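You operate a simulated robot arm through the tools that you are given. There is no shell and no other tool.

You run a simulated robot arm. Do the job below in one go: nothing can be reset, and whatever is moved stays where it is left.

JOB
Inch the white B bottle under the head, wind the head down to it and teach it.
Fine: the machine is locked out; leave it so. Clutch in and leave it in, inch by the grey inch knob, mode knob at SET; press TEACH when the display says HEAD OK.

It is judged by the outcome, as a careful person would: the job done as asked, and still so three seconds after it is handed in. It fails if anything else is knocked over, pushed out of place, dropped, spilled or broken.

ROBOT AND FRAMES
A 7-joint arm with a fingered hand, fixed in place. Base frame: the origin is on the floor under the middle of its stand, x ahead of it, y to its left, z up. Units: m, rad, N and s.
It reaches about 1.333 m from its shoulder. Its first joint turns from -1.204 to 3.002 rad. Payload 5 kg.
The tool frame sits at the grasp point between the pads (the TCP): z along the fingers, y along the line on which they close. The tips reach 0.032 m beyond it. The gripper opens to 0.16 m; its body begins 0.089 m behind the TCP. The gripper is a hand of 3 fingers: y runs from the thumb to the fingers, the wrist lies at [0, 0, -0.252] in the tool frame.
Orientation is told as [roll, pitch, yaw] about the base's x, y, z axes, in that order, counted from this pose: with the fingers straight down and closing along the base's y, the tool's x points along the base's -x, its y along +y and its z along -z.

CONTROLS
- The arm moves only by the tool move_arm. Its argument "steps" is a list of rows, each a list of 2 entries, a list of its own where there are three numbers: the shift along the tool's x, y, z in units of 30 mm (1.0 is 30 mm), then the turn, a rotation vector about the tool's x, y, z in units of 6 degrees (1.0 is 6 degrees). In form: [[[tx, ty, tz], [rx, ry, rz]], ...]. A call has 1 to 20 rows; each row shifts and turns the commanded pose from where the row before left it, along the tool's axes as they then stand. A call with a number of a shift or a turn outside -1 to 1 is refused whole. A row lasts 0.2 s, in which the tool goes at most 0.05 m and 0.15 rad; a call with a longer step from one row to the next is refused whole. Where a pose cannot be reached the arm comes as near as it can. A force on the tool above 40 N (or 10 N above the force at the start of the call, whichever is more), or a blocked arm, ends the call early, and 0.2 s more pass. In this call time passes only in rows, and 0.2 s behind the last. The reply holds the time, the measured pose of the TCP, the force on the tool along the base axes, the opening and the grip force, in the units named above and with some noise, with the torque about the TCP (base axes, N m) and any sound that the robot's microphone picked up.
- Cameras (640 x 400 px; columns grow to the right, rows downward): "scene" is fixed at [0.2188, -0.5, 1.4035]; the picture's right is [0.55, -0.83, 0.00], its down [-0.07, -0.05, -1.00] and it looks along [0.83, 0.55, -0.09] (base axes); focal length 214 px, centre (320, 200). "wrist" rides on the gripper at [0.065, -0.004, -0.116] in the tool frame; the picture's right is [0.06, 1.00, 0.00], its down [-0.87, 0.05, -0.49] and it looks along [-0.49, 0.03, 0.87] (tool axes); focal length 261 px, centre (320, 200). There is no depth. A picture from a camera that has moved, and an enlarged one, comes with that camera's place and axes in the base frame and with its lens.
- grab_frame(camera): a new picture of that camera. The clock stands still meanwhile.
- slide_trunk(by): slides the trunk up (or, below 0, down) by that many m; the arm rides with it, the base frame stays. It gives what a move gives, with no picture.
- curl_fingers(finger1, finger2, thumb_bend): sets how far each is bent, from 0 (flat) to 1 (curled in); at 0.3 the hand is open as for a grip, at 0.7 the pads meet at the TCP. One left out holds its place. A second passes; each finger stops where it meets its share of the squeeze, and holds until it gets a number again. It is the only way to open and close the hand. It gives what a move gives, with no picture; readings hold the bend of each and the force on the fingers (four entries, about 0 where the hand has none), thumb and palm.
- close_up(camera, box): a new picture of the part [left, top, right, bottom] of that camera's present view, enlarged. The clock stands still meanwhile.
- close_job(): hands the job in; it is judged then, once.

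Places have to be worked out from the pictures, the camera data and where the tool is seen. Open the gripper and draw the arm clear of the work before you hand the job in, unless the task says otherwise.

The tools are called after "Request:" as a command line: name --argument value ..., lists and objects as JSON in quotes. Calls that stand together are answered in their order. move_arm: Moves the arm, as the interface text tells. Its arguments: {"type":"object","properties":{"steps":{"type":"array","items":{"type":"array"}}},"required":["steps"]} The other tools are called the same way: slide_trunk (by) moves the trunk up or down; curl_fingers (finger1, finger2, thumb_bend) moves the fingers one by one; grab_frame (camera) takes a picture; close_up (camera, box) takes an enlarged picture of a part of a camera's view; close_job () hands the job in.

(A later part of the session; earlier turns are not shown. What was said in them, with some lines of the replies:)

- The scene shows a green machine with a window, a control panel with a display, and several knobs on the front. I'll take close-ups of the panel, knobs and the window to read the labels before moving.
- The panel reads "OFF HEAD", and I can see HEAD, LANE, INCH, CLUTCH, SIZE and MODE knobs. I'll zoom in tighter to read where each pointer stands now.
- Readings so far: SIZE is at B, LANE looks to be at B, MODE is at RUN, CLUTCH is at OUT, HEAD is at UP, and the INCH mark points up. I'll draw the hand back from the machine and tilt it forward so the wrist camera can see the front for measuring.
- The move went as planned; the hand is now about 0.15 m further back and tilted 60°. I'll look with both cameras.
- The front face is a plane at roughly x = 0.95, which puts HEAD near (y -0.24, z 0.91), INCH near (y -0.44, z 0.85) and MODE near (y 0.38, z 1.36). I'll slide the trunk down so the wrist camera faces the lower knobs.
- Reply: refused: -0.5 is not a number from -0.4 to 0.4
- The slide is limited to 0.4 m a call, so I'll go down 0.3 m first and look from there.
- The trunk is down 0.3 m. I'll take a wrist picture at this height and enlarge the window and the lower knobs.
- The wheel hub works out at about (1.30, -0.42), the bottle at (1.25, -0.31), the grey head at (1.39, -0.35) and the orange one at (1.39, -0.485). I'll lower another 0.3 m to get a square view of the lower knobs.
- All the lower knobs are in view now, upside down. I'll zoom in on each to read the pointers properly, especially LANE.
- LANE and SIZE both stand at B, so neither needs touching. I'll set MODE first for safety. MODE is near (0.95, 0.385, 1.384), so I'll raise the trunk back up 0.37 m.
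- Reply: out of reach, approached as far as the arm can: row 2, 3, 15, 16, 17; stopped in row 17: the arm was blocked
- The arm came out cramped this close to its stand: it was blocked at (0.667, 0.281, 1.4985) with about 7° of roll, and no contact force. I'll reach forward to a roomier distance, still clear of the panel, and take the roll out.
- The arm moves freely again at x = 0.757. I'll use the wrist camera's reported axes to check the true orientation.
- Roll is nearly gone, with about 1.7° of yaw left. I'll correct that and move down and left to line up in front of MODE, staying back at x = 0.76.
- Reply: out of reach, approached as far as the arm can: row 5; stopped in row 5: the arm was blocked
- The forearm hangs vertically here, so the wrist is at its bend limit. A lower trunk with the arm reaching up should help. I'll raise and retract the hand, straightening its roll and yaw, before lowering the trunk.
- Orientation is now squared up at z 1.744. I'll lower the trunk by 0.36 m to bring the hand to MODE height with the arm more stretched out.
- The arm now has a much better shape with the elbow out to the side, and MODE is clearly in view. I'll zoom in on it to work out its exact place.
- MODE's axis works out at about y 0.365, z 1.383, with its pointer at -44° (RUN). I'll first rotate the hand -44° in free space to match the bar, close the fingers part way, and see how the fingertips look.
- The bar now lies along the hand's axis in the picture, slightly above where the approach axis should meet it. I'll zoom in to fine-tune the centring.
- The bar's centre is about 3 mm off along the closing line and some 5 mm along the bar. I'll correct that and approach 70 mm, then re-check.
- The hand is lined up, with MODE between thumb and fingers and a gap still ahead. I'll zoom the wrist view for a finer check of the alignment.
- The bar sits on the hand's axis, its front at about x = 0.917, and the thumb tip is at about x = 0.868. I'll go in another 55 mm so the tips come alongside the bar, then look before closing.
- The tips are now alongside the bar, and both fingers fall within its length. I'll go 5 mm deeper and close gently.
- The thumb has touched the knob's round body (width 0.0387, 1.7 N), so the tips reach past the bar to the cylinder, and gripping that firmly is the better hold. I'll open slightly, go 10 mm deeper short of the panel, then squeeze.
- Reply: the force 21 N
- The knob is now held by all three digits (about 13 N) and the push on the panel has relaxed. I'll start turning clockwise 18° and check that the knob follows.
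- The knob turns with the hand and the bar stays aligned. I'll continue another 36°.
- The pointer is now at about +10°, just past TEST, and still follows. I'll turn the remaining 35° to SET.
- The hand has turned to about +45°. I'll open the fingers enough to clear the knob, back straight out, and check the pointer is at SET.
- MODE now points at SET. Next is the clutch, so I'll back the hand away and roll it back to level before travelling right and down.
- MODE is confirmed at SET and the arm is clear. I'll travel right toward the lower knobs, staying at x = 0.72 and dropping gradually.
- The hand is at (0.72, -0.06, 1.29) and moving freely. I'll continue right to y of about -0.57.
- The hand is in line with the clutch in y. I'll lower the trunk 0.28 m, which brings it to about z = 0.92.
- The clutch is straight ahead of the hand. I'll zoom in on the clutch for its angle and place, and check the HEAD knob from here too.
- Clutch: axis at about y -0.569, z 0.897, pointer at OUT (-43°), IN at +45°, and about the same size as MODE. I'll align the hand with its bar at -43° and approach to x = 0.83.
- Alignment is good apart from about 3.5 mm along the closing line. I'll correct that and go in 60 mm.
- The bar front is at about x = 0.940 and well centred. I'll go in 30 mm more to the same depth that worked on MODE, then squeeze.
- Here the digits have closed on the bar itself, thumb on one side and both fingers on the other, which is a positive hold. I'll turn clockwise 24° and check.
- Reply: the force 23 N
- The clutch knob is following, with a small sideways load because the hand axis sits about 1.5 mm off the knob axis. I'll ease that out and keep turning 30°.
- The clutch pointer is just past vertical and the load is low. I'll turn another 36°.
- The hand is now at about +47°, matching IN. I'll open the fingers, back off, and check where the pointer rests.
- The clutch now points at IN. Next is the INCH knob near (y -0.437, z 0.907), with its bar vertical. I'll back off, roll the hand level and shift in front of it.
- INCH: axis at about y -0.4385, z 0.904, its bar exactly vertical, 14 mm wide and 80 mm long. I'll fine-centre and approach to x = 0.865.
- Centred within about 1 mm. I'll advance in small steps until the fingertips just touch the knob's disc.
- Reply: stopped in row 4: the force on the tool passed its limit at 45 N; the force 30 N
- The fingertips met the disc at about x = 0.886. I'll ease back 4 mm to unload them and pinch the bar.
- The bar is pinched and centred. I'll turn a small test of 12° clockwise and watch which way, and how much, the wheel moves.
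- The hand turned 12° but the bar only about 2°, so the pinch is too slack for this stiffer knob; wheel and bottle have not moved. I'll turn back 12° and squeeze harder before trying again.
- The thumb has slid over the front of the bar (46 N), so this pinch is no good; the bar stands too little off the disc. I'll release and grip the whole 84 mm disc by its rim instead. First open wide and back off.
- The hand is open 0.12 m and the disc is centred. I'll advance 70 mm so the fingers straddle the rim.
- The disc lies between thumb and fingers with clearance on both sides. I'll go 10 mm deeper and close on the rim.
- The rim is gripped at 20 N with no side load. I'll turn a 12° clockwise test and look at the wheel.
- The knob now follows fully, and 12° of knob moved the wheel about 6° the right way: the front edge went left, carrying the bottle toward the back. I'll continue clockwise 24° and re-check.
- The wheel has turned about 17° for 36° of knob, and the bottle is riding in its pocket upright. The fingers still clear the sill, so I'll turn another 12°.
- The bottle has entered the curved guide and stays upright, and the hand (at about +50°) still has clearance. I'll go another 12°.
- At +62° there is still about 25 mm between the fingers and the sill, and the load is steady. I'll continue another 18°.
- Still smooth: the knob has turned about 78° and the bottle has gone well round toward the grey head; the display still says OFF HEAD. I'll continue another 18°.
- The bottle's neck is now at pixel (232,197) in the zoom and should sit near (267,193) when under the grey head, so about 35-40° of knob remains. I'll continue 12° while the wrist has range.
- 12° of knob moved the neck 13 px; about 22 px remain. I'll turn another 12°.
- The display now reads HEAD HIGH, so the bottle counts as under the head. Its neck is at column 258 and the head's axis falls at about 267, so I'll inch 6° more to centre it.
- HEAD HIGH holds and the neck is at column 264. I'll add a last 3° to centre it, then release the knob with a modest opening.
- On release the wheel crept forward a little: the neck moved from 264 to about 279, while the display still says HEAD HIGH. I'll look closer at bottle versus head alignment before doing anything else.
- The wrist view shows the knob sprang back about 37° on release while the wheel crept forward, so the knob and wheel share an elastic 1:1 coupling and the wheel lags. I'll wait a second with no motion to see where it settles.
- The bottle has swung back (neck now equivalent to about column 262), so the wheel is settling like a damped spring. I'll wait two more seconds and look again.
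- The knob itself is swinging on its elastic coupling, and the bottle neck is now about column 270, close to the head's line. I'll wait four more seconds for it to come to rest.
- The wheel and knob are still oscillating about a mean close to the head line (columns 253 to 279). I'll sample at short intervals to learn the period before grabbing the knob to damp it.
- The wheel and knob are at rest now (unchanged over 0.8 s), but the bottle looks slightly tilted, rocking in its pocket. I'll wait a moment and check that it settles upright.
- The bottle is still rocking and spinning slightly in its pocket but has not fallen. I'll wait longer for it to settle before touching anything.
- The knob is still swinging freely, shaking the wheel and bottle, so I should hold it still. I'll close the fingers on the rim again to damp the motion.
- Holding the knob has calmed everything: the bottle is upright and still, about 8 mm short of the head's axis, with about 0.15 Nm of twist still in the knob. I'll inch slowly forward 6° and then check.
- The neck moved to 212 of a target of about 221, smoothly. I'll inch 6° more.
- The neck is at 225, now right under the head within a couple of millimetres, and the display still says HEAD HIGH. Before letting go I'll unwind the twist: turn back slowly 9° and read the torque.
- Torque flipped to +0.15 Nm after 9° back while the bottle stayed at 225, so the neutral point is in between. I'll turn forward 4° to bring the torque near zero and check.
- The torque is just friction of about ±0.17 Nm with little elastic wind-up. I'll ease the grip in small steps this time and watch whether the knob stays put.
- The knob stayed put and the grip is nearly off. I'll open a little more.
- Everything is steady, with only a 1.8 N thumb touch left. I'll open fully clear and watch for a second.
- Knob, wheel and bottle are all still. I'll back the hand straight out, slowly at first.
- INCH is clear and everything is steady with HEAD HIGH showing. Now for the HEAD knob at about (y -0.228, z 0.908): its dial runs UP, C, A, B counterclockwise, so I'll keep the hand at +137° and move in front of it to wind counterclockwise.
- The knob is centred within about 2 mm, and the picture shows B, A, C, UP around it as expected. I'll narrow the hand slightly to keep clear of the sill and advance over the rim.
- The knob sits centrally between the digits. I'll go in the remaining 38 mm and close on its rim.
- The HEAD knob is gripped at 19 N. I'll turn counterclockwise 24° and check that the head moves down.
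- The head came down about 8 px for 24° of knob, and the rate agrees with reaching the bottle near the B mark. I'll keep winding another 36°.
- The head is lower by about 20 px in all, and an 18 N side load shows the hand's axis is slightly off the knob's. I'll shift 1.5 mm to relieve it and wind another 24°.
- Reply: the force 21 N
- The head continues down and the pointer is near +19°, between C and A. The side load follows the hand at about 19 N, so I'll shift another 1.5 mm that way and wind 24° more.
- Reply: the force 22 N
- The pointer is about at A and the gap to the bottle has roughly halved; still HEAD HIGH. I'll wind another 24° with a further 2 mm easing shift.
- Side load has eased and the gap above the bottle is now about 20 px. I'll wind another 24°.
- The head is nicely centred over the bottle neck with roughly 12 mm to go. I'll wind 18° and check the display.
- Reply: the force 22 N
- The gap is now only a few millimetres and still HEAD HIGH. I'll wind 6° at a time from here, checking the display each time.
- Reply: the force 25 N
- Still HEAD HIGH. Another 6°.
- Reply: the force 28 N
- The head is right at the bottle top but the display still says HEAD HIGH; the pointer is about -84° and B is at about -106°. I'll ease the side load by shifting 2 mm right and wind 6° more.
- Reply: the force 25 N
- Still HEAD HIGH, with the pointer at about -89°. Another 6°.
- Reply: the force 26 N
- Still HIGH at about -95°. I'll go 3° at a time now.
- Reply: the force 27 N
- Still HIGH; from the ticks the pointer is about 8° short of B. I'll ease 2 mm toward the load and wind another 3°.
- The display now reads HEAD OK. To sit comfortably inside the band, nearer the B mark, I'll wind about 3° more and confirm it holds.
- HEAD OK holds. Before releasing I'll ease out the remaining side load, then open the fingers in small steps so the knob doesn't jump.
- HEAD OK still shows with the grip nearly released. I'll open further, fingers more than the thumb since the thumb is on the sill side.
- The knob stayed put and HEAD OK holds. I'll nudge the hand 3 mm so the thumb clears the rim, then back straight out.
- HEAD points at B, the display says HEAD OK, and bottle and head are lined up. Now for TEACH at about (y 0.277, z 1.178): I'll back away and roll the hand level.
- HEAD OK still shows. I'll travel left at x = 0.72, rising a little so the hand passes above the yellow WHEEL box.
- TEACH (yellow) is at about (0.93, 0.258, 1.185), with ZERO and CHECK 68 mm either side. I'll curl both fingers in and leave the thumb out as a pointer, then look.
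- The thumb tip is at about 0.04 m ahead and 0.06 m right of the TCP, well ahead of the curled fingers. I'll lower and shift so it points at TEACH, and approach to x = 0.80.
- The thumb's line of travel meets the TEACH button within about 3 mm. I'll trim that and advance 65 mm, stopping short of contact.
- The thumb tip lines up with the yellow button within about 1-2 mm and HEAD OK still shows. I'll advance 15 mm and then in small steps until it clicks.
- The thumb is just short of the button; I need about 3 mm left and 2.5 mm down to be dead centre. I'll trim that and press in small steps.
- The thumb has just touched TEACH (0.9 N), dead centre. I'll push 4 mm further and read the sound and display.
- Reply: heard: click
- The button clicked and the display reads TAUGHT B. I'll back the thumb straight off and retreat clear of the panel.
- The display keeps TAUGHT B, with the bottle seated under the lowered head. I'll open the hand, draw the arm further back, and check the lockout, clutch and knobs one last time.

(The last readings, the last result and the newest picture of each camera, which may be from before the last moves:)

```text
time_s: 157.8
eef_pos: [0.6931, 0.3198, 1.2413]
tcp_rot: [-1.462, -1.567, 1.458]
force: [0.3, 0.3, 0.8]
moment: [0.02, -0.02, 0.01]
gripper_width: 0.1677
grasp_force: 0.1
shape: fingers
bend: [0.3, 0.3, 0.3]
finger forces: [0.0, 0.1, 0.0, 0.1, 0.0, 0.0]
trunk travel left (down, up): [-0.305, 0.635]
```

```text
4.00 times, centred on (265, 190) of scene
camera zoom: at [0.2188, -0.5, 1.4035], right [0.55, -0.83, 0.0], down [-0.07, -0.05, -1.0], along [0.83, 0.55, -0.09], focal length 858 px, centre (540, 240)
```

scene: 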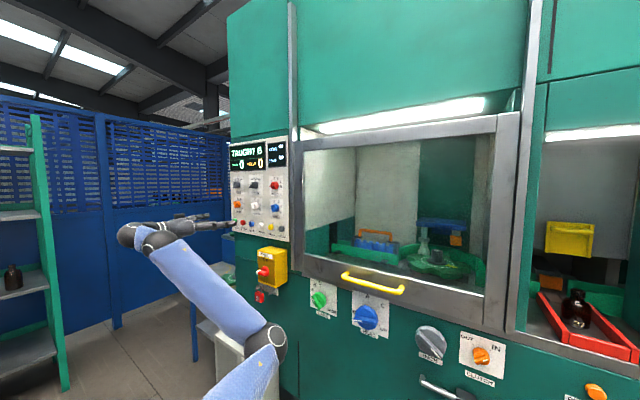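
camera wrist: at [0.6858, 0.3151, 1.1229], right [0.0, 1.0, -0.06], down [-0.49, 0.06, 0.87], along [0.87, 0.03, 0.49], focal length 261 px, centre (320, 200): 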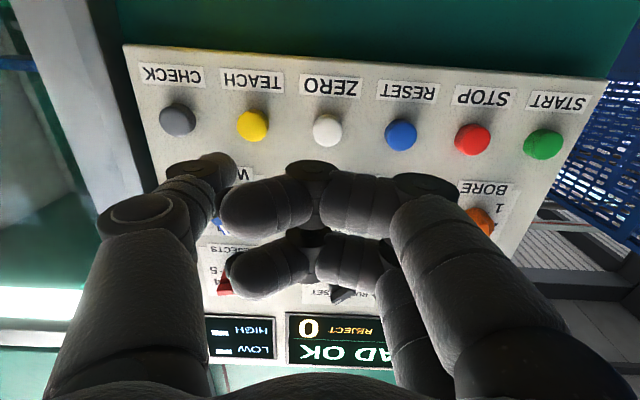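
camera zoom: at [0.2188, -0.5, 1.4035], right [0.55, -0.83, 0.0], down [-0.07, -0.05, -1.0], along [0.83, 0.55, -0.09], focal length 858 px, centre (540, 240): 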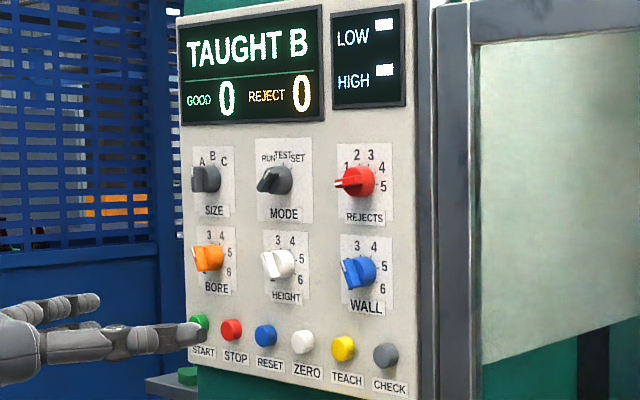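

Isolator and padlock are untouched, HEAD is at B, CLUTCH at IN, MODE at SET, and TAUGHT B is showing. I'll raise the trunk a little to bring the arm fully clear and check the cart and shelves behind it.

Request:
slide_trunk --by 0.3

Request:
grab_frame --camera "scene"

Request:
close_up --camera "scene" --box '[385, 200, 485, 285]'

```text
time_s: 160.8
eef_pos: [0.694, 0.3191, 1.5416]
tcp_rot: [-1.36, -1.57, 1.354]
force: [0.8, 0.2, -1.2]
moment: [-0.03, 0.03, 0.02]
gripper_width: 0.1677
grasp_force: 0.1
shape: fingers
bend: [0.3, 0.3, 0.3]
finger forces: [0.0, 0.0, 0.0, 0.1, 0.1, 0.0]
trunk travel left (down, up): [-0.605, 0.335]
```

```text
taken
```

scene: 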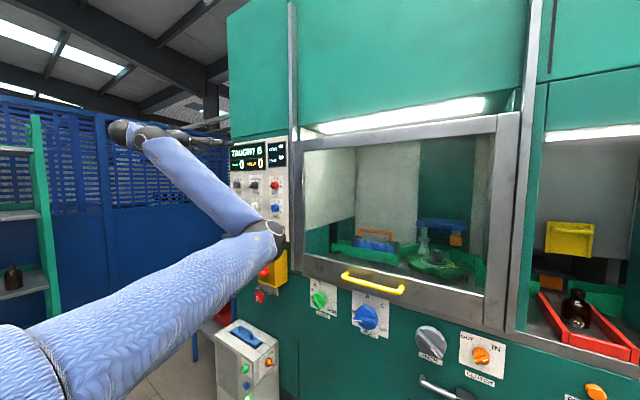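

```text
4.71 times, centred on (435, 242) of scene
camera zoom: at [0.2188, -0.5, 1.4035], right [0.55, -0.83, 0.0], down [-0.07, -0.05, -1.0], along [0.83, 0.55, -0.09], focal length 1009 px, centre (-221, 0)
```

zoom: 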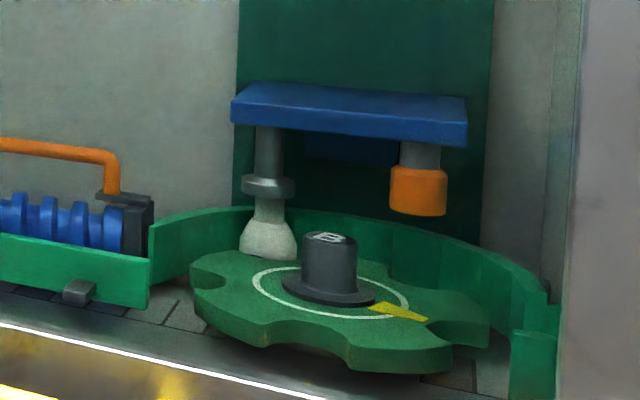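

Everything is in place: the cart and bottles are undisturbed, the B bottle stands under the lowered head, and TAUGHT B is displayed. The hand is open and clear, so I'm handing the job in.

Request:
close_job

```text
The job is handed in.
```

The white B bottle is under the head, the head is wound down to it, and it is taught. I pressed TEACH once while the display said HEAD OK; it clicked and now reads TAUGHT B.

- **Knobs I turned:** MODE is at SET, CLUTCH is at IN and left in, and HEAD is at B. I inched with the grey INCH knob only.
- **Lockout:** the wheel isolator and padlock 5 are as they were.
- **Not touched:** SIZE and LANE were already at B.
- **One wobble:** when I first let go of the INCH knob, it and the wheel swung for several seconds and the bottle rocked in its pocket without falling. I held the knob until the bottle stood still, centred it under the head, then let go gently. It has not moved since.

Nothing was knocked over or moved out of place. The hand is open and the arm is clear of the machine.
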